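You operate a simulated robot arm through the tools that you are given. There is no shell and no other tool. Be economical: measure what you need, move in short steps, check, and stop when the job is done.

You are at the controls of a simulated two-armed robot. One attempt, no reset.

Task
Pick up the pink cone with one hand, pass it to the other hand and put it on the top of the small pine table. Set down upright: pink cone.

Only the result counts: the job must be done as asked and must still hold three seconds after the hand-in. Knocking over, shifting, dropping, spilling or breaking anything else fails it.

Robot
Two 7-joint arms with three-finger grippers on one trunk, on a base that drives. Base frame: it is fixed to the floor where the robot stands at the start and does not move with it; the origin is under the middle of the robot, x ahead of it, y to its left, z up; the surface under the hand at the start is at about z = 0.9. Readings come in m, degrees, newtons and seconds.
The left shoulder is at the start at [0.03, 0.124, 1.033], the right one opposite. With the tool pointing down near the work surface each hand reaches from about 0.1 to 0.78 m from the robot's upright axis, wherever it stands, measured 20 degrees to its own side. Places, roughly: top of the small pine table [0.6, 2.4, 0.8]. Payload 2.2 kg a hand.
The TCP of each hand is the grasp point between the finger pads, 0.028 m short of the fingertips. In the tool frame z runs along the fingers and y along their closing line. Largest opening 0.102 m; the body of the gripper starts 0.071 m behind the TCP.
Orientation is that of the tool frame in the base frame, as a unit quaternion [x, y, z, w]. With the fingers straight down and closing along the base's y, the tool's x points along the base's -x, its y along +y and its z along -z.

Tools
- The arms move only by the tool send_rows. It takes "left_steps", "right_steps" or both (then of equal length, played together; a hand with none holds still); each is a list of rows, each a list of 7 numbers: the turn, a rotation vector about the tool's x, y, z in degrees, then the shift along the tool's x, y, z in m, then the closure, from 0 (fully open) to 1 (shut). In form: [[rx, ry, rz, tx, ty, tz, hand], ...]. A call has 1 to 8 rows; each row is the pose to reach, as a shift and turn from the pose commanded when the call began, along the tool's axes at that moment. Rows are played at 5 a second. More than 0.05 m and 8.6 degrees between two rows, or a gripper value outside its range, and nothing of the call is played. Where a pose cannot be reached the arm comes as near as it can. A force on the tool above 40 N (or 10 N above the force at the start of the call, whichever is more), or a blocked arm, ends the call early, and 0.2 s more pass. Each finger halts on what it meets, pressing with about 40 N; the grip force reading is that of the motor and also rises with nothing between the fingers. The clock runs only during rows and for 0.2 s after the last one: add rows that repeat a pose to give the fingers time. The reply holds the time, the measured pose of the TCP, the force on the tool along the base axes, the opening and the grip force, in the units named above and with some noise, with the torque about the TCP (base axes, N m) and any sound that the robot's microphone picked up.
- Cameras (640 x 400 px; columns grow to the right, rows downward): "scene" is now at [0.0447, -0.0152, 1.7479]; the picture's right is [-0.19, -0.98, 0.00], its down [-0.74, 0.14, -0.66] and it looks along [0.65, -0.12, -0.75] (base axes); focal length 295 px, centre (320, 200). "left" rides on the left gripper at [0.072, 0.038, -0.086] in its tool frame; the picture's right is [-0.46, 0.89, 0.00], its down [-0.60, -0.32, -0.73] and it looks along [-0.65, -0.34, 0.68] (tool axes); focal length 256 px, centre (320, 200). "right" rides on the right gripper at [0.069, 0.044, -0.086] in its tool frame; the picture's right is [-0.53, 0.85, 0.00], its down [-0.58, -0.36, -0.73] and it looks along [-0.62, -0.39, 0.68] (tool axes); focal length 256 px, centre (320, 200). There is no depth. A picture from a camera that has moved, and an enlarged one, comes with that camera's place and axes in the base frame and with its lens.
- capture(camera): a new picture of that camera. The clock stands still meanwhile.
- raise_lower(by): slides the trunk up (or, below 0, down) by that many m; the arms and the scene camera ride with it, the base frame stays. It gives what a move gives, with no picture.
- steer(legs): drives the robot by 1 to 6 legs, each [ahead, left, turn to the left] in m, m and degrees, along the robot's own axes; the way and the turn of a leg run together, so that a leg with both is an arc; at most 1.5 m and 180 degrees a leg. The arms and the cameras ride along, it lands a little off, and it stops where it bumps. It gives what a move gives.
- pan_tilt(pan, tilt): turns the head with the scene camera to pan (to the left, within 143 degrees either way) and tilt (down, from -29 to 69), counted from straight ahead of the robot. It gives what a move gives.
- inspect(camera, box): a new picture of the part [left, top, right, bottom] of that camera's present view, enlarged. The clock stands still meanwhile.
- job_done(): hands the job in; it is judged then, once.

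Go step by step. Nothing tells you exact positions but the pictures and the camera data: compare them with the known pose of the tool, close in by small moves and look again before you grip or let go. The budget is 120 turns and 108 pictures, counting those below and the enlarged ones. Unless the task says otherwise, let go and move clear before handing in, and close with one line.

The tools are called after "Request:" by a JSON object that holds its "op" and its "data". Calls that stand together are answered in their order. send_rows: Moves the arms, as the interface text tells. Its arguments: {"type":"object","properties":{"left_steps":{"type":"array"},"right_steps":{"type":"array"}},"required":[]} The other tools are called the same way: raise_lower (by) slides the trunk up or down; steer (legs) drives the base; pan_tilt (pan, tilt) turns the head that bears the scene camera; capture (camera) takes a picture; inspect (camera, box) takes an enlarged picture of a part of a camera's view; job_done () hands the job in.

At the start:

```text
time_s: 0.0
left_eef_pos: [0.5407, 0.1118, 1.1863]
left_ee_rot: [0.0, 1.0, 0.0, 0.0]
left_ft_force: [0.6, 0.2, -1.0]
left_wrist_torque: [0.01, 0.01, 0.0]
left_opening: 0.102
left_gripper_force: 0.1
right_eef_pos: [0.3582, -0.2136, 1.1239]
right_ee_rot: [0.0, 1.0, 0.002, 0.001]
right_ft_force: [-0.8, 0.4, 0.4]
right_wrist_torque: [0.02, 0.0, -0.02]
right_opening: 0.1019
right_gripper_force: 0.1
trunk travel left (down, up): [-0.275, 0.265]
robot x, y, heading: [-0.0011, -0.0007, 0.2]
head pan, tilt: [-10.8, 48.9]
```

scene: 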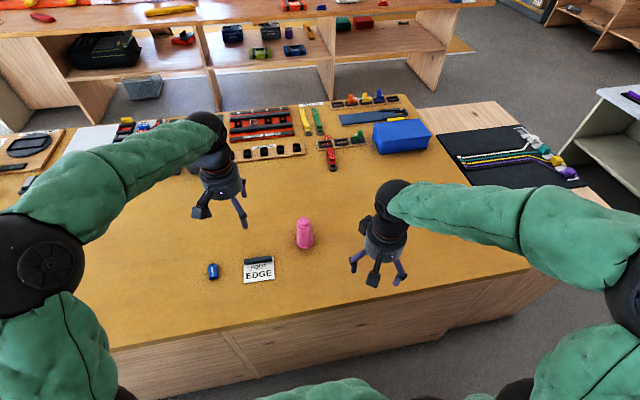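
right: 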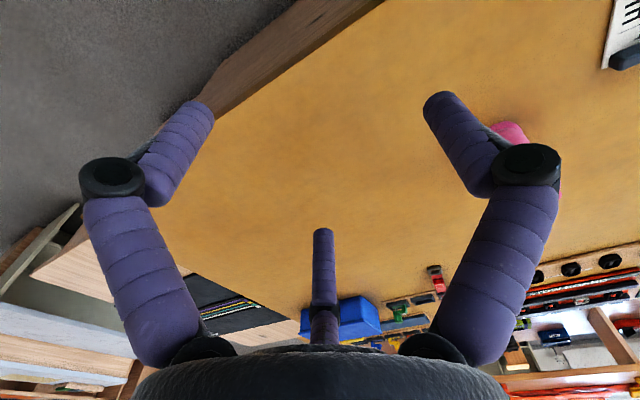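
left: 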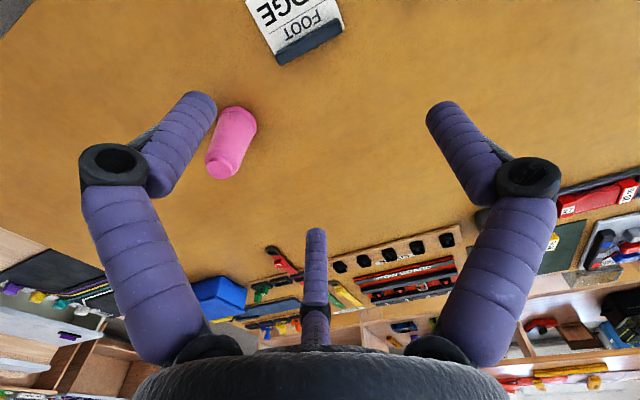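

The pink cone stands on the bench at about (0.59, -0.06), between the hands. I'll zoom in on it before moving.

Request:
{"op": "inspect", "data": {"camera": "scene", "box": [240, 190, 400, 290]}}

Request:
{"op": "inspect", "data": {"camera": "left", "box": [140, 60, 300, 220]}}

```text
4.00 times, centred on (320, 240) of scene
camera zoom: at [0.0447, -0.0152, 1.7479], right [-0.19, -0.98, 0.0], down [-0.74, 0.14, -0.66], along [0.65, -0.12, -0.75], focal length 1180 px, centre (320, 40)
```

zoom: 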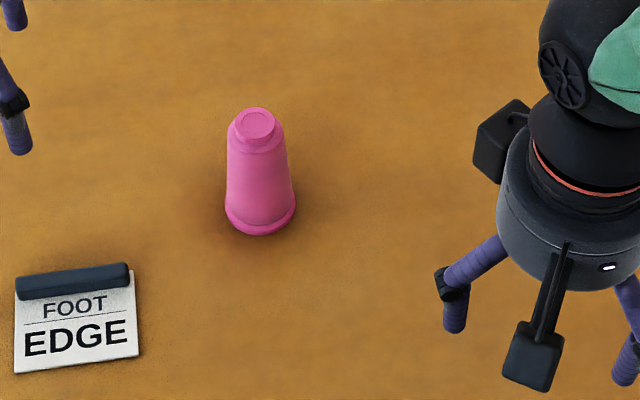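

```text
2.50 times, centred on (220, 140) of left
camera zoom: at [0.469, 0.1495, 1.2722], right [0.46, 0.89, 0.0], down [0.6, -0.32, 0.73], along [0.65, -0.34, -0.68], focal length 640 px, centre (570, 350)
```

zoom: 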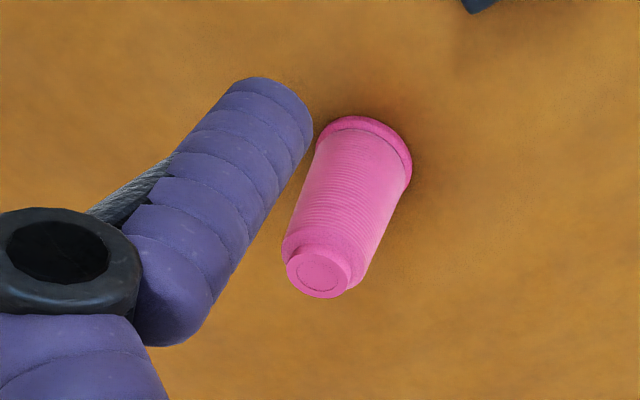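

The cone is about 0.115 m tall with its base at about (0.60, -0.066). The right hand will pick it from above, closing along x, and the left hand will receive it from the left side, lower down. First I'm turning both hands and moving the left one out of the way.

Request:
{"op": "send_rows", "data": {"left_steps": [[4.23, 4.23, -6.04, 0.011, 0.022, 0, 0], [8.46, 8.46, -12.08, 0.022, 0.044, 0, 0], [12.69, 12.69, -18.12, 0.033, 0.066, 0, 0], [16.92, 16.92, -24.16, 0.044, 0.088, 0, 0], [21.15, 21.15, -30.2, 0.055, 0.11, 0, 0], [25.38, 25.38, -36.24, 0.066, 0.132, 0, 0], [29.61, 29.61, -42.28, 0.077, 0.154, 0, 0], [33.84, 33.84, -48.32, 0.09, 0.18, 0, 0]], "right_steps": [[0, 0, -8.5, 0, 0, 0, 0], [0, 0, -17, 0, 0, 0, 0], [0, 0, -25.5, -0.02, 0.01, 0, 0], [0, 0, -34, -0.05, 0.03, 0, 0], [0, 0, -42.5, -0.08, 0.05, 0, 0], [0, 0, -51, -0.12, 0.07, 0, 0], [0, 0, -59.5, -0.16, 0.095, 0, 0], [0, 0, -68, -0.2, 0.12, 0, 0]]}}

```text
time_s: 1.8
left_eef_pos: [0.4492, 0.2949, 1.1862]
left_ee_rot: [-0.398, 0.828, -0.279, -0.278]
left_ft_force: [-0.9, 0.8, 0.0]
left_wrist_torque: [-0.07, 0.04, 0.03]
left_opening: 0.1024
left_gripper_force: 0.0
right_eef_pos: [0.5626, -0.0901, 1.1254]
right_ee_rot: [-0.56, 0.828, -0.001, -0.001]
right_ft_force: [0.3, -0.6, -0.5]
right_wrist_torque: [-0.02, 0.06, 0.01]
right_opening: 0.1019
right_gripper_force: 0.1
trunk travel left (down, up): [-0.275, 0.265]
robot x, y, heading: [-0.0004, 0.0025, 0.0]
head pan, tilt: [-10.8, 48.9]
```

Both hands are tracking well. I'm finishing the two turns and bringing the right hand over the cone.

Request:
{"op": "send_rows", "data": {"left_steps": [[4.1, 4.1, -5.85, 0, 0, 0, 0], [8.2, 8.2, -11.7, 0, 0, 0, 0], [12.3, 12.3, -17.56, 0, 0, 0, 0], [16.4, 16.4, -23.41, 0, 0, 0, 0], [20.5, 20.5, -29.27, 0, 0, 0, 0]], "right_steps": [[0, 0, -7.5, -0.012, -0.009, 0, 0], [0, 0, -15, -0.024, -0.018, 0, 0], [0, 0, -22, -0.0372, -0.0281, 0, 0], [0, 0, -22, -0.0372, -0.0281, 0, 0], [0, 0, -22, -0.0372, -0.0281, 0, 0]]}}

Request:
{"op": "capture", "data": {"camera": "scene"}}

Request:
{"op": "capture", "data": {"camera": "right"}}

Request:
{"op": "capture", "data": {"camera": "left"}}

```text
time_s: 3.0
left_eef_pos: [0.4516, 0.2929, 1.1869]
left_ee_rot: [0.58, -0.578, 0.406, 0.406]
left_ft_force: [0.4, 0.6, -0.4]
left_wrist_torque: [-0.03, 0.01, 0.0]
left_opening: 0.102
left_gripper_force: 0.1
right_eef_pos: [0.5995, -0.0666, 1.1241]
right_ee_rot: [0.707, -0.707, -0.001, 0.0]
right_ft_force: [-1.5, 0.1, -0.2]
right_wrist_torque: [-0.02, 0.0, 0.0]
right_opening: 0.1022
right_gripper_force: 0.1
trunk travel left (down, up): [-0.275, 0.265]
robot x, y, heading: [0.001, -0.0001, 0.0]
head pan, tilt: [-10.8, 48.9]
```

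```text
102 pictures are left
camera scene: at [0.0448, -0.0145, 1.7479], right [-0.19, -0.98, 0.0], down [-0.74, 0.14, -0.66], along [0.65, -0.12, -0.75], focal length 295 px, centre (320, 200)
```

scene: 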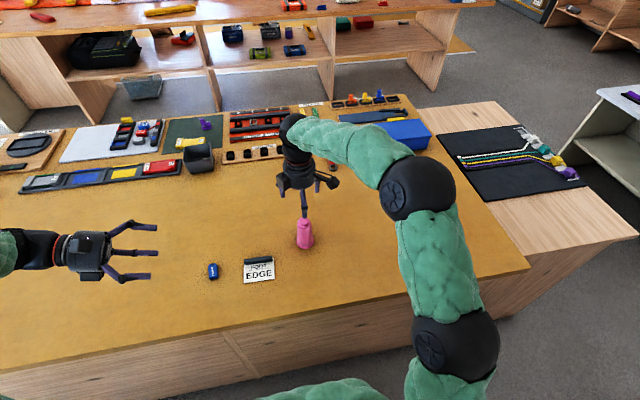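

```text
101 pictures are left
camera right: at [0.556, -0.1361, 1.2099], right [-0.85, 0.53, 0.0], down [0.36, 0.58, 0.73], along [0.39, 0.62, -0.68], focal length 256 px, centre (320, 200)
```

right: 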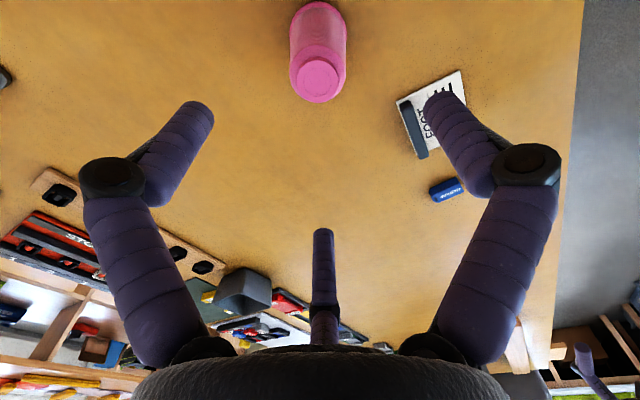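

```text
100 pictures are left
camera left: at [0.4134, 0.348, 1.2836], right [-0.89, 0.16, -0.44], down [0.32, 0.89, -0.32], along [0.34, -0.42, -0.84], focal length 256 px, centre (320, 200)
```

left: 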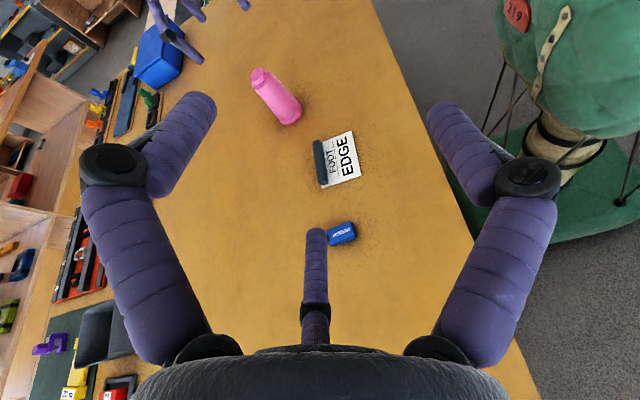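

The right hand is over the cone. The gripper pictures seem to show three prongs, so I'm looking closer at both grippers.

Request:
{"op": "inspect", "data": {"camera": "scene", "box": [20, 190, 180, 300]}}

Request:
{"op": "inspect", "data": {"camera": "scene", "box": [240, 140, 380, 260]}}

```text
3.64 times, centred on (100, 245) of scene
camera zoom: at [0.0448, -0.0145, 1.7479], right [-0.19, -0.98, 0.0], down [-0.74, 0.14, -0.66], along [0.65, -0.12, -0.75], focal length 1072 px, centre (1120, 36)
```

zoom: 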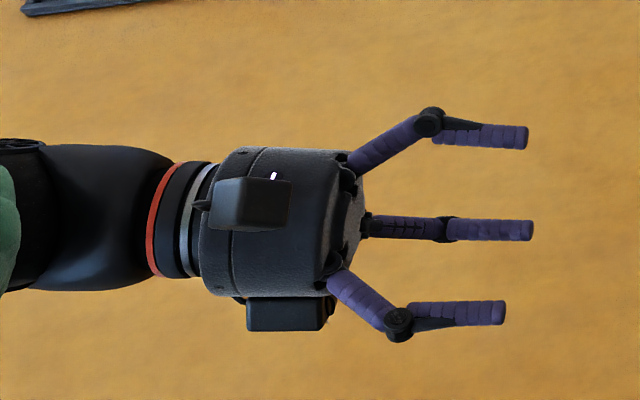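

```text
3.33 times, centred on (310, 200) of scene
camera zoom: at [0.0448, -0.0145, 1.7479], right [-0.19, -0.98, 0.0], down [-0.74, 0.14, -0.66], along [0.65, -0.12, -0.75], focal length 983 px, centre (353, 200)
```

zoom: 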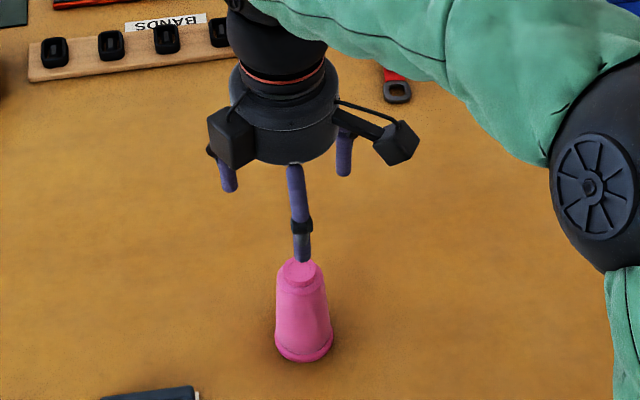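

The gripper looks like one finger opposing two. I'll close the left hand in free air to see how the fingers really move.

Request:
{"op": "send_rows", "data": {"left_steps": [[0, 0, 0, 0, 0, 0, 0.45], [0, 0, 0, 0, 0, 0, 0.45], [0, 0, 0, 0, 0, 0, 0.45]]}}

Request:
{"op": "inspect", "data": {"camera": "scene", "box": [20, 190, 180, 300]}}

Request:
{"op": "capture", "data": {"camera": "left"}}

```text
time_s: 3.8
left_eef_pos: [0.4496, 0.291, 1.1872]
left_ee_rot: [-0.579, 0.579, -0.405, -0.406]
left_ft_force: [-0.1, -1.1, -0.1]
left_wrist_torque: [-0.03, -0.01, 0.03]
left_opening: 0.0562
left_gripper_force: 0.0
right_eef_pos: [0.6001, -0.0667, 1.1236]
right_ee_rot: [0.707, -0.707, -0.001, 0.0]
right_ft_force: [0.3, -0.2, 0.9]
right_wrist_torque: [0.03, 0.01, 0.0]
right_opening: 0.1019
right_gripper_force: 0.2
trunk travel left (down, up): [-0.275, 0.265]
robot x, y, heading: [0.0029, 0.0017, -0.1]
head pan, tilt: [-10.8, 48.9]
```

```text
3.64 times, centred on (100, 245) of scene
camera zoom: at [0.0447, -0.015, 1.7479], right [-0.19, -0.98, 0.0], down [-0.74, 0.14, -0.66], along [0.65, -0.12, -0.75], focal length 1072 px, centre (1120, 36)
```

zoom: 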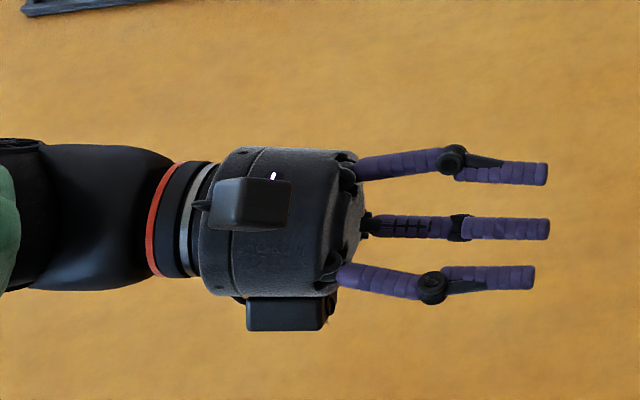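

```text
96 pictures are left
camera left: at [0.4132, 0.3477, 1.2837], right [-0.89, 0.16, -0.44], down [0.32, 0.89, -0.32], along [0.34, -0.42, -0.84], focal length 256 px, centre (320, 200)
```

left: 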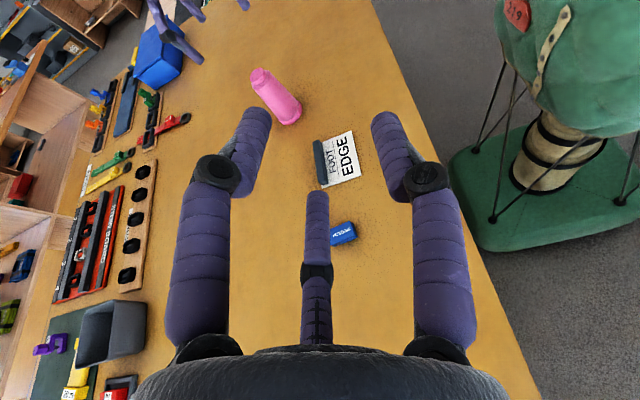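

The fingers move as described, on the closing line plus a drawn third prong. I'm bringing the right hand down around the cone tip and lowering the left over empty bench, to check whether the drawn third finger is solid.

Request:
{"op": "send_rows", "data": {"left_steps": [[0, 0, 0, -0.04, 0, 0.002, 0.2], [0, 0, 0, -0.08, 0, 0.004, 0], [0, 0, 0, -0.12, 0, 0.006, 0], [0, 0, 0, -0.16, 0, 0.008, 0], [0, 0, 0, -0.199, 0, 0.009, 0]], "right_steps": [[0, 0, 0, 0, 0, 0.02, 0], [0, 0, 0, 0, 0, 0.04, 0], [0, 0, 0, 0, 0, 0.055, 0], [0, 0, 0, 0, 0, 0.065, 0], [0, 0, 0, 0, 0, 0.074, 0]]}}

Request:
{"op": "capture", "data": {"camera": "scene"}}

Request:
{"op": "capture", "data": {"camera": "right"}}

Request:
{"op": "capture", "data": {"camera": "left"}}

```text
time_s: 5.0
left_eef_pos: [0.4494, 0.351, 0.9964]
left_ee_rot: [-0.579, 0.579, -0.406, -0.407]
left_ft_force: [0.2, -0.6, 0.4]
left_wrist_torque: [0.0, -0.03, -0.01]
left_opening: 0.1018
left_gripper_force: 0.1
right_eef_pos: [0.5985, -0.0696, 1.0503]
right_ee_rot: [0.707, -0.707, 0.0, 0.0]
right_ft_force: [0.1, 0.1, 0.4]
right_wrist_torque: [-0.01, 0.01, -0.01]
right_opening: 0.1021
right_gripper_force: 0.1
trunk travel left (down, up): [-0.275, 0.265]
robot x, y, heading: [-0.0002, -0.0032, -0.0]
head pan, tilt: [-10.8, 48.9]
```

```text
95 pictures are left
camera scene: at [0.0458, -0.0138, 1.7478], right [-0.19, -0.98, 0.0], down [-0.74, 0.14, -0.66], along [0.64, -0.12, -0.75], focal length 295 px, centre (320, 200)
```

scene: 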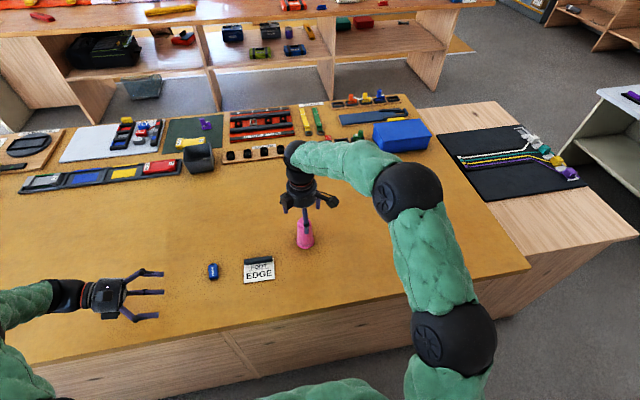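

```text
94 pictures are left
camera right: at [0.556, -0.138, 1.1358], right [-0.85, 0.53, 0.0], down [0.36, 0.58, 0.73], along [0.39, 0.62, -0.68], focal length 256 px, centre (320, 200)
```

right: 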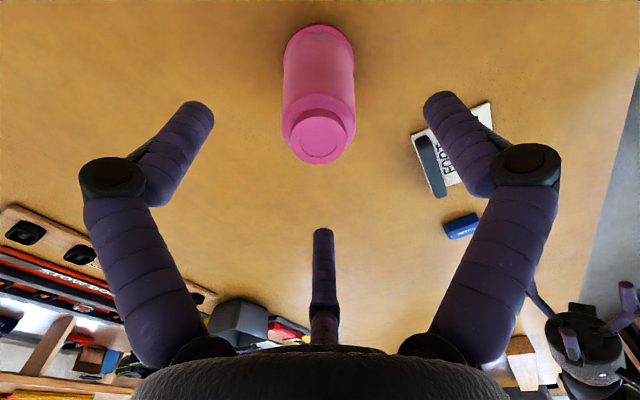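

```text
93 pictures are left
camera left: at [0.4126, 0.4069, 1.093], right [-0.89, 0.16, -0.44], down [0.32, 0.89, -0.32], along [0.34, -0.42, -0.84], focal length 256 px, centre (320, 200)
```

left: 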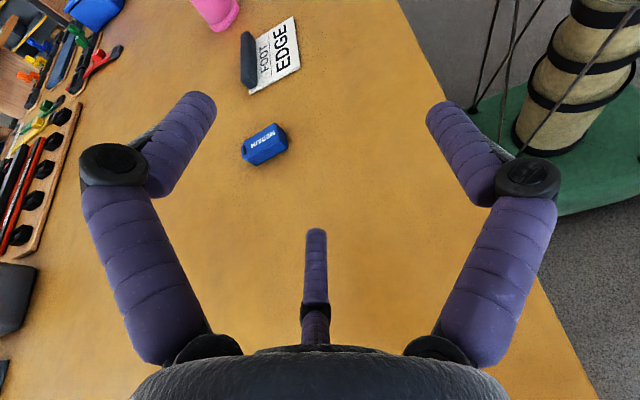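

The right hand is well centred on the cone and the left is over clear bench. I'm lowering both.

Request:
{"op": "send_rows", "data": {"left_steps": [[0, 0, 0, -0.0132, 0, 0.0048, 0], [0, 0, 0, -0.0263, 0, 0.0096, 0], [0, 0, 0, -0.0395, 0, 0.0144, 0], [0, 0, 0, -0.0517, 0, 0.0188, 0], [0, 0, 0, -0.0517, 0, 0.0188, 0]], "right_steps": [[0, 0, 0, 0, 0, 0.015, 0], [0, 0, 0, 0, 0, 0.03, 0], [0, 0, 0, 0, 0, 0.045, 0], [0, 0, 0, 0, 0, 0.06, 0], [0, 0, 0, 0, 0, 0.06, 0]]}}

Request:
{"op": "capture", "data": {"camera": "scene"}}

Request:
{"op": "capture", "data": {"camera": "right"}}

Request:
{"op": "inspect", "data": {"camera": "scene", "box": [40, 240, 200, 340]}}

```text
time_s: 6.2
left_eef_pos: [0.4535, 0.3531, 0.9466]
left_ee_rot: [-0.579, 0.581, -0.408, -0.401]
left_ft_force: [16.7, 2.6, 36.1]
left_wrist_torque: [1.78, -1.9, -0.57]
left_opening: 0.1006
left_gripper_force: 0.2
right_eef_pos: [0.6002, -0.0701, 0.9908]
right_ee_rot: [0.707, -0.707, 0.0, -0.001]
right_ft_force: [-0.4, 0.8, 1.0]
right_wrist_torque: [0.02, 0.02, -0.02]
right_opening: 0.1022
right_gripper_force: 0.1
trunk travel left (down, up): [-0.275, 0.265]
robot x, y, heading: [0.0019, -0.0001, 0.1]
head pan, tilt: [-10.8, 48.9]
```

```text
92 pictures are left
camera scene: at [0.0444, -0.017, 1.7483], right [-0.19, -0.98, 0.0], down [-0.74, 0.14, -0.66], along [0.65, -0.12, -0.75], focal length 295 px, centre (320, 200)
```

scene: 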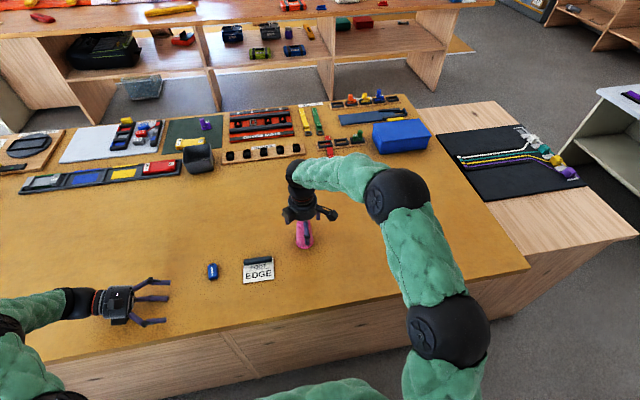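

```text
91 pictures are left
camera right: at [0.5559, -0.1405, 1.0767], right [-0.85, 0.53, 0.0], down [0.36, 0.57, 0.73], along [0.39, 0.62, -0.68], focal length 256 px, centre (320, 200)
```

right: 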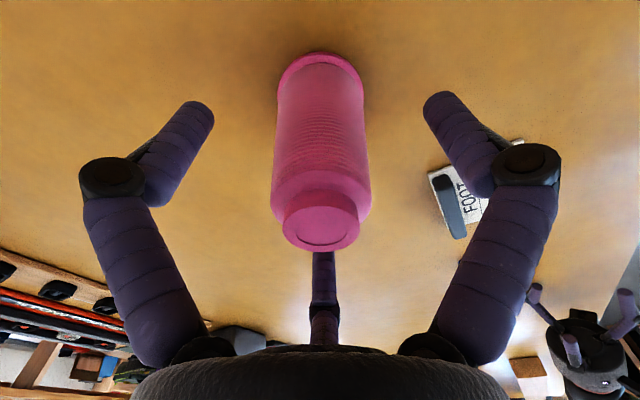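

```text
4.00 times, centred on (120, 290) of scene
camera zoom: at [0.0444, -0.017, 1.7483], right [-0.19, -0.98, 0.0], down [-0.74, 0.14, -0.66], along [0.65, -0.12, -0.75], focal length 1180 px, centre (1120, -160)
```

zoom: 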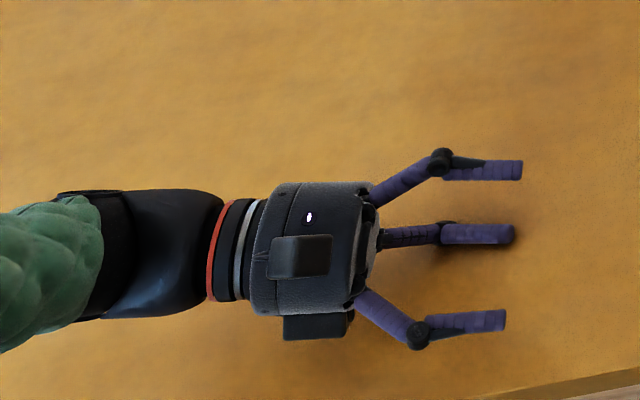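

The lowering met the bench, so the hand really has three fingers as drawn, with two prongs sitting opposite the +y finger. It also puts the bench surface at about 0.885, which makes the cone about 0.128 m tall. I'm raising the left hand, then gripping only the top of the cone with the right so the left can take its middle.

Request:
{"op": "send_rows", "data": {"left_steps": [[0, 0, 0, 0.04, 0, -0.015, 0], [0, 0, 0, 0.08, 0, -0.03, 0], [0, 0, 0, 0.12, 0, -0.04, 0], [0, 0, 0, 0.15, 0, -0.05, 0], [0, 0, 0, 0.15, 0, -0.05, 0], [0, 0, 0, 0.15, 0, -0.05, 0], [0, 0, 0, 0.15, 0, -0.05, 0]], "right_steps": [[0, 0, 0, 0, 0, -0.01, 0], [0, 0, 0, 0, 0, -0.0155, 0], [0, 0, 0, 0, 0, -0.0155, 0.3], [0, 0, 0, 0, 0, -0.0155, 0.5], [0, 0, 0, 0, 0, -0.0155, 0.7], [0, 0, 0, 0, 0, -0.0155, 0.8], [0, 0, 0, 0, 0, -0.0155, 0.8]]}}

Request:
{"op": "inspect", "data": {"camera": "scene", "box": [240, 150, 380, 260]}}

Request:
{"op": "capture", "data": {"camera": "right"}}

Request:
{"op": "capture", "data": {"camera": "left"}}

```text
time_s: 7.8
left_eef_pos: [0.4481, 0.3496, 1.0963]
left_ee_rot: [-0.579, 0.58, -0.405, -0.406]
left_ft_force: [0.1, -0.2, 0.4]
left_wrist_torque: [-0.01, 0.02, 0.0]
left_opening: 0.1017
left_gripper_force: 0.1
right_eef_pos: [0.5998, -0.0686, 1.0049]
right_ee_rot: [-0.707, 0.707, 0.001, 0.0]
right_ft_force: [-1.3, 0.4, 3.7]
right_wrist_torque: [-0.1, 0.07, -0.06]
right_opening: 0.0463
right_gripper_force: 39.6
trunk travel left (down, up): [-0.275, 0.265]
robot x, y, heading: [0.0016, -0.0019, 0.1]
head pan, tilt: [-10.8, 48.9]
```

```text
3.64 times, centred on (310, 205) of scene
camera zoom: at [0.0442, -0.0151, 1.7479], right [-0.19, -0.98, 0.0], down [-0.74, 0.14, -0.66], along [0.65, -0.12, -0.75], focal length 1072 px, centre (356, 182)
```

zoom: 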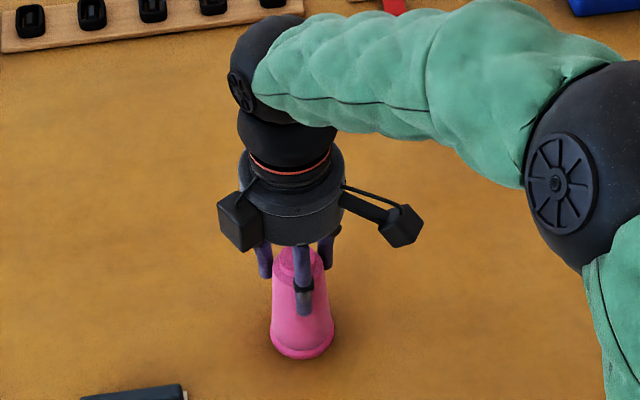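

```text
88 pictures are left
camera right: at [0.5562, -0.1386, 1.0918], right [-0.85, 0.53, 0.0], down [0.36, 0.58, 0.73], along [0.39, 0.62, -0.68], focal length 256 px, centre (320, 200)
```

right: 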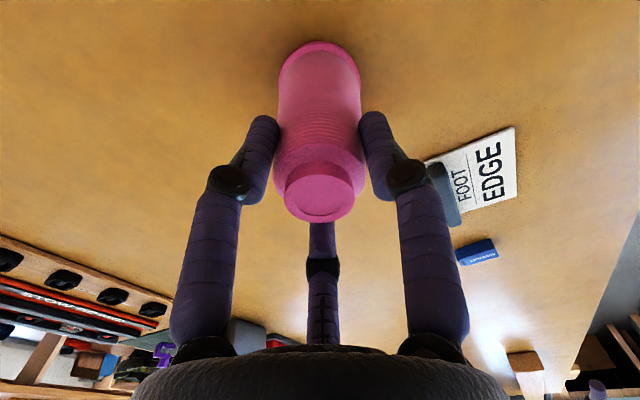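

```text
87 pictures are left
camera left: at [0.411, 0.4046, 1.1939], right [-0.89, 0.16, -0.44], down [0.32, 0.89, -0.32], along [0.34, -0.42, -0.84], focal length 256 px, centre (320, 200)
```

left: 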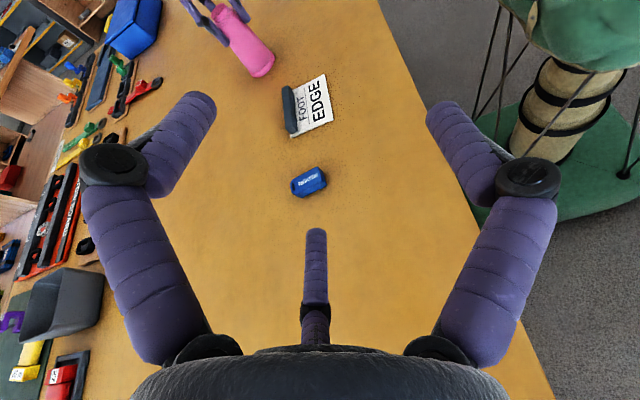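

The grip is firm at 0.046 m across. Now I'm lifting the cone and bringing it nearer the middle, keeping the left hand clear.

Request:
{"op": "send_rows", "data": {"right_steps": [[0, 0, 0, 0, 0, -0.02, 0.8], [0, 0, 0, 0, 0, -0.05, 0.8], [0, 0, 0, 0, 0, -0.09, 0.8], [0, 0, 0, -0.01, 0.03, -0.1, 0.8], [0, 0, 0, -0.025, 0.06, -0.1, 0.8], [0, 0, 0, -0.04, 0.09, -0.1, 0.8], [0, 0, 0, -0.05, 0.12, -0.1, 0.8], [0, 0, 0, -0.05, 0.12, -0.1, 0.8]]}}

Request:
{"op": "capture", "data": {"camera": "scene"}}

Request:
{"op": "capture", "data": {"camera": "left"}}

Request:
{"op": "capture", "data": {"camera": "right"}}

```text
time_s: 9.6
left_eef_pos: [0.4495, 0.3494, 1.0968]
left_ee_rot: [0.579, -0.579, 0.406, 0.406]
left_ft_force: [-0.1, 0.1, -0.2]
left_wrist_torque: [-0.02, 0.02, -0.02]
left_opening: 0.102
left_gripper_force: 0.0
right_eef_pos: [0.4792, -0.0203, 1.1025]
right_ee_rot: [-0.707, 0.707, 0.0, 0.0]
right_ft_force: [-0.8, 1.2, -0.7]
right_wrist_torque: [0.04, 0.0, 0.0]
right_opening: 0.046
right_gripper_force: 40.1
trunk travel left (down, up): [-0.275, 0.265]
robot x, y, heading: [0.0018, 0.0025, 0.0]
head pan, tilt: [-10.8, 48.9]
```

```text
86 pictures are left
camera scene: at [0.0456, -0.0152, 1.7478], right [-0.19, -0.98, 0.0], down [-0.74, 0.14, -0.66], along [0.64, -0.12, -0.75], focal length 295 px, centre (320, 200)
```

scene: 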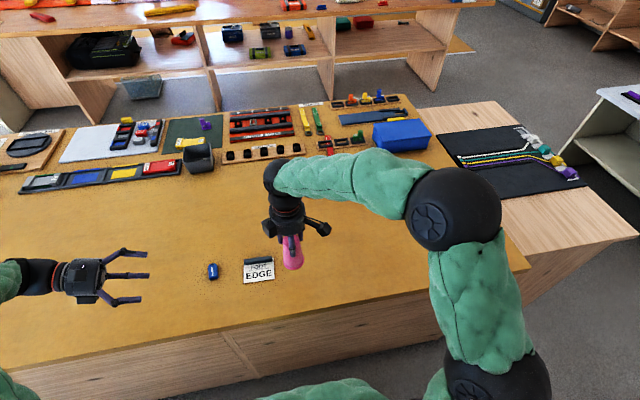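

```text
85 pictures are left
camera left: at [0.4119, 0.4045, 1.1935], right [-0.89, 0.16, -0.44], down [0.32, 0.89, -0.32], along [0.34, -0.42, -0.84], focal length 256 px, centre (320, 200)
```

left: 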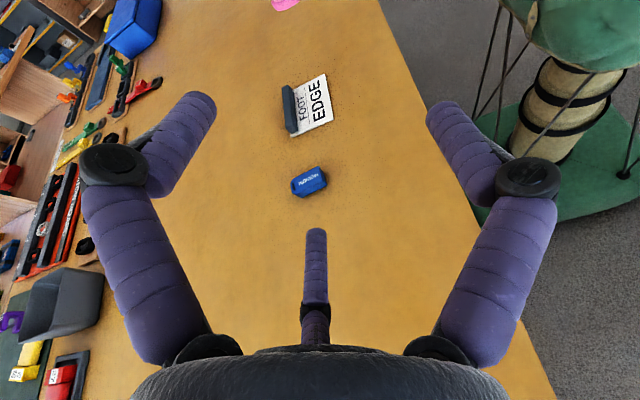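

```text
84 pictures are left
camera right: at [0.4353, -0.0899, 1.189], right [-0.85, 0.53, 0.0], down [0.36, 0.58, 0.73], along [0.39, 0.62, -0.68], focal length 256 px, centre (320, 200)
```

right: 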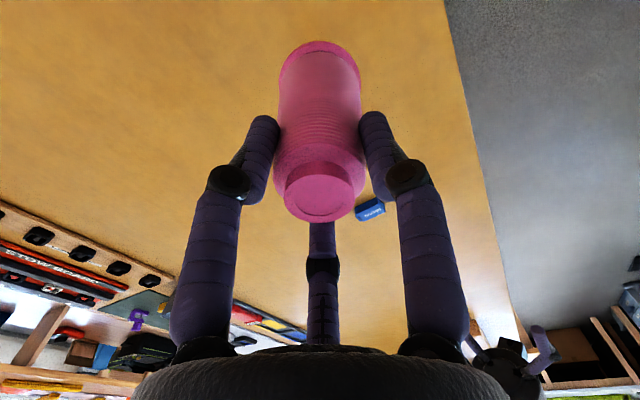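

The cone hangs straight in the right hand, with its base at about z 1.00. I'm bringing the left hand to a waiting pose about 15 cm to its left at mid-cone height.

Request:
{"op": "send_rows", "data": {"left_steps": [[0, 0, 0, 0.006, -0.006, 0.037, 0], [0, 0, 0, 0.012, -0.013, 0.074, 0], [0, 0, 0, 0.018, -0.02, 0.111, 0], [0, 0, 0, 0.024, -0.027, 0.148, 0], [0, 0, 0, 0.03, -0.034, 0.185, 0], [0, 0, 0, 0.0339, -0.0385, 0.2218, 0], [0, 0, 0, 0.0339, -0.0385, 0.2218, 0]]}}

Request:
{"op": "inspect", "data": {"camera": "scene", "box": [150, 170, 360, 310]}}

Request:
{"op": "capture", "data": {"camera": "left"}}

Request:
{"op": "capture", "data": {"camera": "right"}}

```text
time_s: 11.2
left_eef_pos: [0.4906, 0.1292, 1.0563]
left_ee_rot: [0.58, -0.578, 0.407, 0.405]
left_ft_force: [0.6, 0.1, 1.1]
left_wrist_torque: [-0.01, 0.03, 0.0]
left_opening: 0.1021
left_gripper_force: 0.2
right_eef_pos: [0.4791, -0.0205, 1.1034]
right_ee_rot: [-0.706, 0.708, -0.001, 0.0]
right_ft_force: [0.1, -0.1, -1.6]
right_wrist_torque: [0.0, 0.03, -0.02]
right_opening: 0.046
right_gripper_force: 40.1
trunk travel left (down, up): [-0.275, 0.265]
robot x, y, heading: [-0.0021, 0.0009, 0.3]
head pan, tilt: [-10.8, 48.9]
```

```text
2.86 times, centred on (255, 240) of scene
camera zoom: at [0.0445, -0.0144, 1.7479], right [-0.19, -0.98, 0.0], down [-0.74, 0.14, -0.66], along [0.65, -0.12, -0.75], focal length 843 px, centre (506, 86)
```

zoom: 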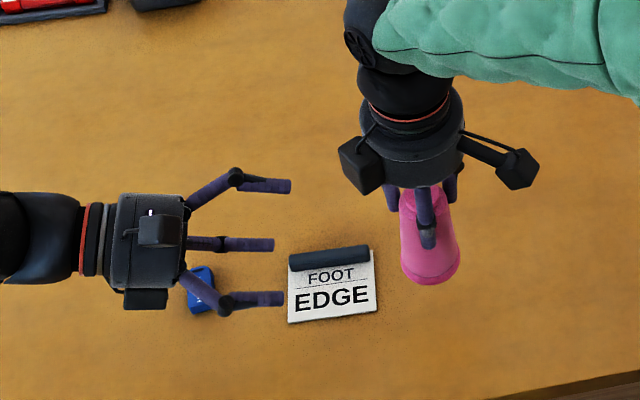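

```text
82 pictures are left
camera left: at [0.4533, 0.1852, 1.1525], right [-0.89, 0.16, -0.44], down [0.32, 0.89, -0.32], along [0.34, -0.42, -0.84], focal length 256 px, centre (320, 200)
```

left: 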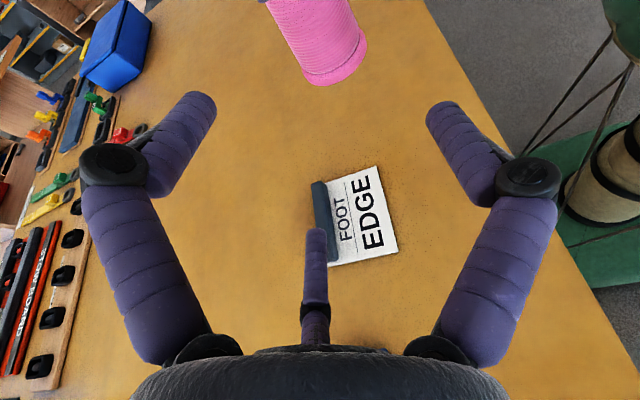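

```text
81 pictures are left
camera right: at [0.4349, -0.0895, 1.1893], right [-0.85, 0.53, 0.0], down [0.36, 0.58, 0.73], along [0.39, 0.62, -0.68], focal length 256 px, centre (320, 200)
```

right: 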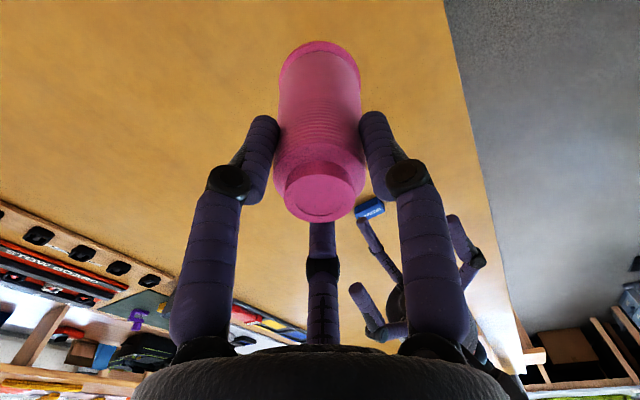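

The camera boxes on the two hands would come very close in this arrangement. I'll swing the left hand to approach from back-left, heading -30°, and turn the right wrist so its boxes face away, holding the cone further forward.

Request:
{"op": "send_rows", "data": {"left_steps": [[7.05, 0, -2.56, 0, 0, 0, 0], [14.1, 0, -5.12, 0, 0, 0, 0], [21.15, 0, -7.69, 0, 0, 0, 0], [28.2, 0, -10.25, 0, 0, 0, 0], [35.25, 0, -12.8, 0, 0, 0, 0], [42.3, 0, -15.4, 0, 0, 0, 0], [49.35, 0, -17.94, 0, 0, 0, 0], [56.4, 0, -20.5, 0, 0, 0, 0]], "right_steps": [[0, 0, 8.5, 0, -0.02, 0, 0.8], [0, 0, 17, 0, -0.04, 0, 0.8], [0, 0, 25.5, 0, -0.06, 0, 0.8], [0, 0, 34, 0, -0.08, 0, 0.8], [0, 0, 42.5, -0.01, -0.1, 0, 0.8], [0, 0, 51, -0.01, -0.12, 0, 0.8], [0, 0, 59.5, -0.02, -0.13, 0, 0.8], [0, 0, 68, -0.02, -0.13, 0, 0.8]]}}

```text
time_s: 13.0
left_eef_pos: [0.4887, 0.1274, 1.0554]
left_ee_rot: [0.792, -0.212, 0.554, 0.147]
left_ft_force: [0.1, -0.5, 0.4]
left_wrist_torque: [0.03, 0.02, 0.03]
left_opening: 0.1018
left_gripper_force: 0.1
right_eef_pos: [0.6089, 0.0001, 1.107]
right_ee_rot: [-0.189, 0.982, 0.0, 0.001]
right_ft_force: [-0.6, 0.0, -0.8]
right_wrist_torque: [0.02, -0.02, 0.02]
right_opening: 0.0461
right_gripper_force: 40.0
trunk travel left (down, up): [-0.275, 0.265]
robot x, y, heading: [0.0021, -0.0009, -0.0]
head pan, tilt: [-10.8, 48.9]
```

Request:
{"op": "send_rows", "data": {"right_steps": [[0, 0, 8, 0, 0, 0, 0.8], [0, 0, 16, 0, 0, 0, 0.8], [0, 0, 24, 0, 0, 0, 0.8], [0, 0, 32, 0, 0, 0, 0.8], [0, 0, 40, 0, 0, 0, 0.8], [0, 0, 48, 0, 0, 0, 0.8], [0, 0, 56, 0, 0, 0, 0.8]]}}

Request:
{"op": "send_rows", "data": {"right_steps": [[0, 0, 8, 0, 0, 0, 0.8], [0, 0, 16, 0, 0, 0, 0.8], [0, 0, 24, 0, 0, 0, 0.8], [0, 0, 32, 0, 0, 0, 0.8], [0, 0, 40, 0, 0, 0, 0.8], [0, 0, 48, 0, 0, 0, 0.8], [0, 0, 56, 0, 0, 0, 0.8], [0, 0, 56, 0, 0, 0, 0.8]]}}

Request:
{"op": "inspect", "data": {"camera": "scene", "box": [150, 150, 400, 310]}}

Request:
{"op": "capture", "data": {"camera": "left"}}

Request:
{"op": "capture", "data": {"camera": "right"}}

```text
time_s: 14.6
left_eef_pos: [0.489, 0.1275, 1.0549]
left_ee_rot: [0.791, -0.212, 0.555, 0.148]
left_ft_force: [0.2, -0.1, -0.3]
left_wrist_torque: [0.02, 0.02, -0.02]
left_opening: 0.1022
left_gripper_force: 0.2
right_eef_pos: [0.6095, -0.001, 1.1054]
right_ee_rot: [0.294, 0.956, 0.001, -0.001]
right_ft_force: [0.3, 0.8, -2.0]
right_wrist_torque: [0.0, 0.02, 0.0]
right_opening: 0.0461
right_gripper_force: 39.7
trunk travel left (down, up): [-0.275, 0.265]
robot x, y, heading: [-0.0041, -0.002, 0.0]
head pan, tilt: [-10.8, 48.9]
```

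```text
time_s: 16.4
left_eef_pos: [0.4896, 0.1276, 1.0559]
left_ee_rot: [0.791, -0.212, 0.554, 0.148]
left_ft_force: [-0.1, -0.5, 0.1]
left_wrist_torque: [0.01, 0.01, -0.01]
left_opening: 0.1018
left_gripper_force: 0.1
right_eef_pos: [0.6087, -0.0002, 1.107]
right_ee_rot: [0.708, 0.707, 0.0, 0.0]
right_ft_force: [-0.3, 0.5, -2.9]
right_wrist_torque: [0.0, 0.03, -0.01]
right_opening: 0.0464
right_gripper_force: 39.9
trunk travel left (down, up): [-0.275, 0.265]
robot x, y, heading: [0.001, 0.0053, -0.1]
head pan, tilt: [-10.8, 48.9]
```

```text
2.50 times, centred on (275, 230) of scene
camera zoom: at [0.0449, -0.0151, 1.7479], right [-0.19, -0.98, 0.0], down [-0.74, 0.14, -0.66], along [0.65, -0.12, -0.75], focal length 737 px, centre (432, 125)
```

zoom: 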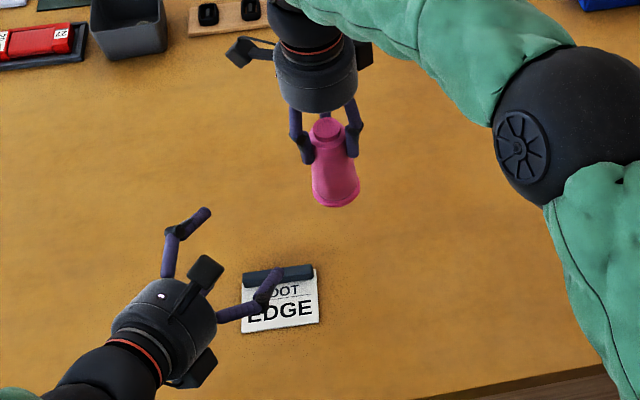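

```text
79 pictures are left
camera left: at [0.4221, 0.1229, 1.1524], right [-0.58, -0.69, -0.44], down [-0.62, 0.72, -0.32], along [0.53, 0.08, -0.84], focal length 256 px, centre (320, 200)
```

left: 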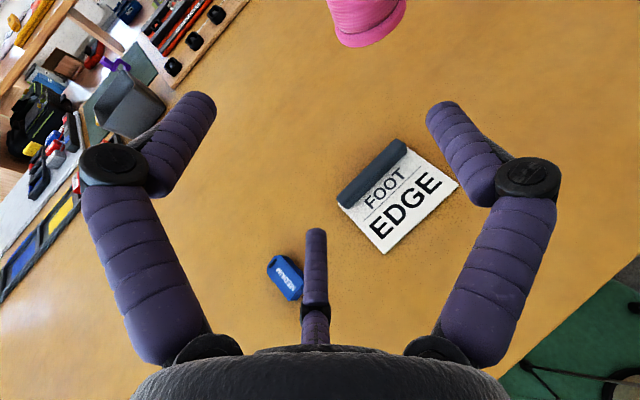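

```text
78 pictures are left
camera right: at [0.6525, 0.0691, 1.192], right [0.84, -0.54, 0.0], down [-0.37, -0.58, 0.73], along [-0.39, -0.62, -0.68], focal length 256 px, centre (320, 200)
```

right: 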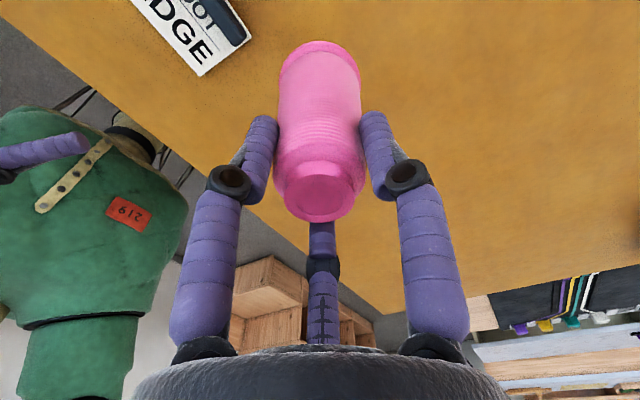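

This arrangement looks clean: nothing of the right hand lies on the left's path. I'm aligning laterally and advancing part way.

Request:
{"op": "send_rows", "data": {"left_steps": [[0, 0, 0, 0, 0.02, 0, 0], [0, 0, 0, 0, 0.042, 0, 0], [0, 0, 0, 0.0103, 0.042, 0.0282, 0], [0, 0, 0, 0.0205, 0.042, 0.0564, 0], [0, 0, 0, 0.0308, 0.042, 0.0846, 0], [0, 0, 0, 0.0308, 0.042, 0.0846, 0]]}}

Request:
{"op": "inspect", "data": {"camera": "scene", "box": [210, 150, 370, 250]}}

Request:
{"op": "capture", "data": {"camera": "left"}}

Request:
{"op": "capture", "data": {"camera": "right"}}

```text
time_s: 17.8
left_eef_pos: [0.5435, 0.0428, 1.0568]
left_ee_rot: [0.791, -0.212, 0.555, 0.148]
left_ft_force: [-0.5, 0.1, -0.1]
left_wrist_torque: [0.01, 0.0, 0.0]
left_opening: 0.1016
left_gripper_force: 0.1
right_eef_pos: [0.6088, 0.0004, 1.1057]
right_ee_rot: [0.707, 0.708, 0.0, 0.001]
right_ft_force: [0.5, 0.0, -1.7]
right_wrist_torque: [-0.01, -0.02, -0.01]
right_opening: 0.0461
right_gripper_force: 40.3
trunk travel left (down, up): [-0.275, 0.265]
robot x, y, heading: [-0.0016, -0.0032, -0.2]
head pan, tilt: [-10.8, 48.9]
```

```text
4.00 times, centred on (290, 200) of scene
camera zoom: at [0.044, -0.0147, 1.7479], right [-0.19, -0.98, 0.0], down [-0.74, 0.14, -0.66], along [0.65, -0.12, -0.75], focal length 1180 px, centre (440, 200)
```

zoom: 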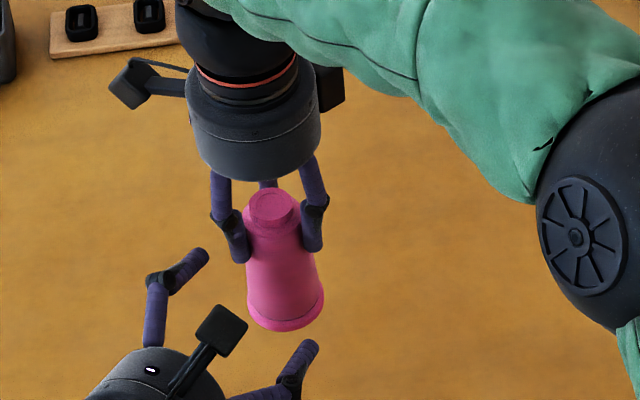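

```text
76 pictures are left
camera left: at [0.4765, 0.0386, 1.1538], right [-0.58, -0.69, -0.44], down [-0.62, 0.72, -0.32], along [0.53, 0.08, -0.84], focal length 256 px, centre (320, 200)
```

left: 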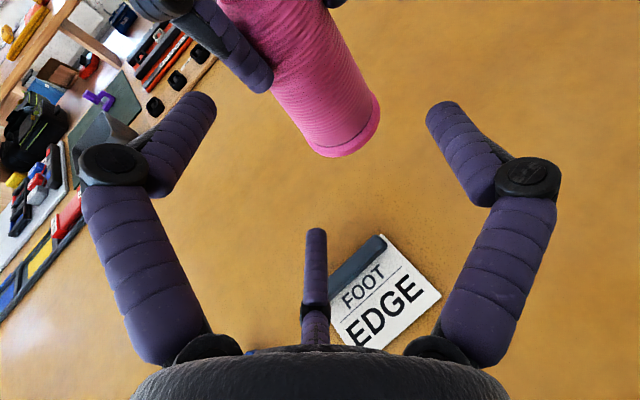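

```text
75 pictures are left
camera right: at [0.6518, 0.0694, 1.1923], right [0.85, -0.53, 0.0], down [-0.36, -0.58, 0.73], along [-0.39, -0.62, -0.68], focal length 256 px, centre (320, 200)
```

right: 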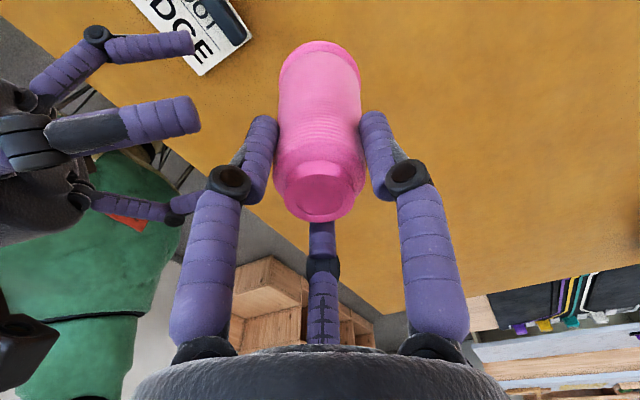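

The approach line is good. I'm shifting 1 cm sideways for more clearance from the right's knuckle and advancing half way.

Request:
{"op": "send_rows", "data": {"left_steps": [[0, 0, 0, 0, -0.01, 0, 0], [0, 0, 0, 0.003, -0.01, 0.01, 0], [0, 0, 0, 0.006, -0.01, 0.02, 0], [0, 0, 0, 0.009, -0.01, 0.03, 0], [0, 0, 0, 0.012, -0.01, 0.04, 0], [0, 0, 0, 0.012, -0.01, 0.04, 0]]}}

Request:
{"op": "inspect", "data": {"camera": "scene", "box": [210, 150, 370, 250]}}

Request:
{"op": "capture", "data": {"camera": "left"}}

Request:
{"op": "capture", "data": {"camera": "right"}}

```text
time_s: 19.2
left_eef_pos: [0.5878, 0.0353, 1.0532]
left_ee_rot: [0.791, -0.212, 0.554, 0.148]
left_ft_force: [0.1, 0.2, 0.7]
left_wrist_torque: [0.0, 0.01, 0.01]
left_opening: 0.1019
left_gripper_force: 0.0
right_eef_pos: [0.6078, -0.0006, 1.106]
right_ee_rot: [0.707, 0.707, 0.001, -0.001]
right_ft_force: [0.1, 0.3, -1.1]
right_wrist_torque: [0.0, 0.01, -0.03]
right_opening: 0.0458
right_gripper_force: 40.3
trunk travel left (down, up): [-0.275, 0.265]
robot x, y, heading: [0.0016, -0.0011, -0.2]
head pan, tilt: [-10.8, 48.9]
```

```text
4.00 times, centred on (290, 200) of scene
camera zoom: at [0.0446, -0.0151, 1.7479], right [-0.19, -0.98, 0.0], down [-0.74, 0.14, -0.66], along [0.65, -0.12, -0.75], focal length 1180 px, centre (440, 200)
```

zoom: 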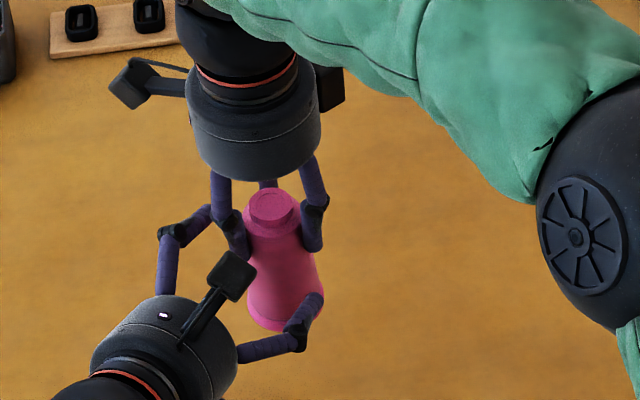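

```text
73 pictures are left
camera left: at [0.5201, 0.0297, 1.1495], right [-0.58, -0.69, -0.44], down [-0.62, 0.72, -0.32], along [0.53, 0.08, -0.84], focal length 256 px, centre (320, 200)
```

left: 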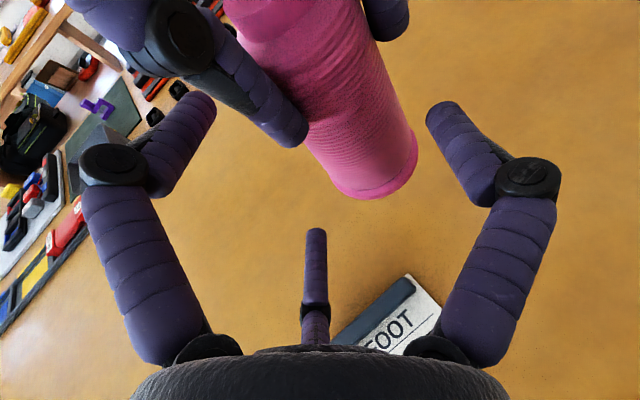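

```text
72 pictures are left
camera right: at [0.6521, 0.0692, 1.1921], right [0.85, -0.53, 0.0], down [-0.36, -0.58, 0.73], along [-0.39, -0.62, -0.68], focal length 256 px, centre (320, 200)
```

right: 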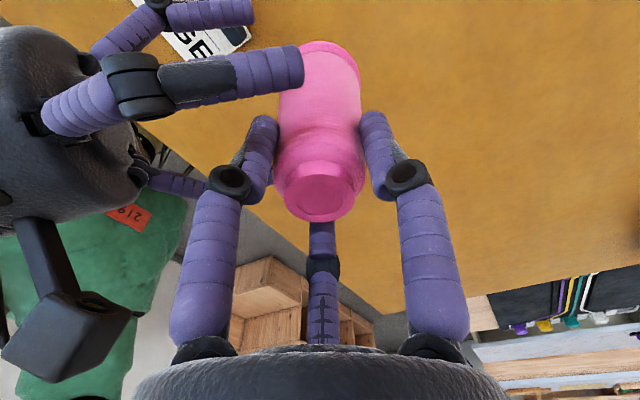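

Clearances look fine on all sides. I'm advancing the last bit gently, then I'll check before closing.

Request:
{"op": "send_rows", "data": {"left_steps": [[0, 0, 0, 0.002, 0.001, 0.006, 0], [0, 0, 0, 0.0045, 0.002, 0.0125, 0], [0, 0, 0, 0.0067, 0.003, 0.0185, 0], [0, 0, 0, 0.0089, 0.004, 0.0244, 0], [0, 0, 0, 0.0089, 0.004, 0.0244, 0]]}}

Request:
{"op": "inspect", "data": {"camera": "scene", "box": [210, 150, 370, 250]}}

Request:
{"op": "capture", "data": {"camera": "left"}}

Request:
{"op": "capture", "data": {"camera": "right"}}

```text
time_s: 20.4
left_eef_pos: [0.6067, 0.0189, 1.0518]
left_ee_rot: [0.791, -0.212, 0.554, 0.149]
left_ft_force: [0.2, 0.6, -0.3]
left_wrist_torque: [0.03, -0.01, 0.01]
left_opening: 0.102
left_gripper_force: 0.0
right_eef_pos: [0.6083, 0.001, 1.105]
right_ee_rot: [0.707, 0.708, 0.0, -0.001]
right_ft_force: [0.0, -0.2, -1.2]
right_wrist_torque: [-0.01, 0.01, -0.02]
right_opening: 0.0461
right_gripper_force: 40.2
trunk travel left (down, up): [-0.275, 0.265]
robot x, y, heading: [-0.003, -0.001, 0.1]
head pan, tilt: [-10.8, 48.9]
```

```text
4.00 times, centred on (290, 200) of scene
camera zoom: at [0.0448, -0.015, 1.7479], right [-0.19, -0.98, 0.0], down [-0.74, 0.14, -0.66], along [0.65, -0.12, -0.75], focal length 1180 px, centre (440, 200)
```

zoom: 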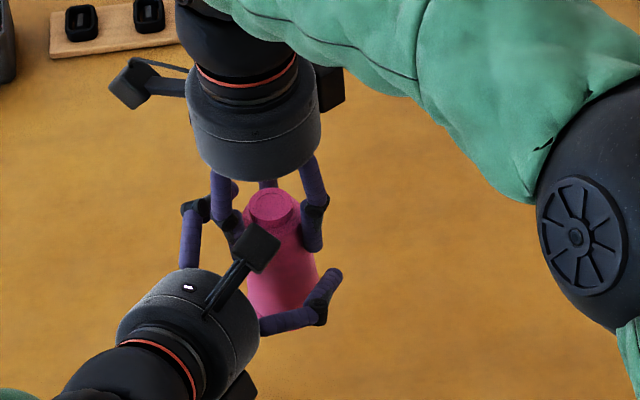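

```text
70 pictures are left
camera left: at [0.5402, 0.0131, 1.1492], right [-0.58, -0.69, -0.44], down [-0.62, 0.72, -0.32], along [0.53, 0.08, -0.84], focal length 256 px, centre (320, 200)
```

left: 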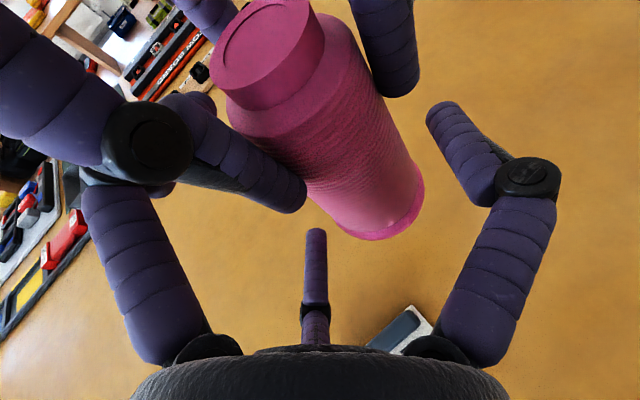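

```text
69 pictures are left
camera right: at [0.6523, 0.0692, 1.192], right [0.85, -0.53, 0.0], down [-0.36, -0.58, 0.73], along [-0.39, -0.62, -0.68], focal length 256 px, centre (320, 200)
```

right: 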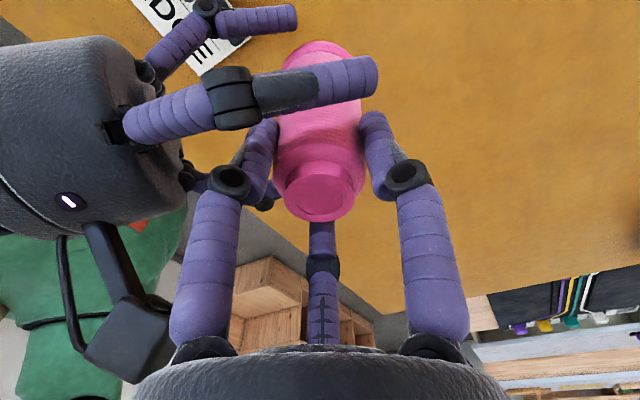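

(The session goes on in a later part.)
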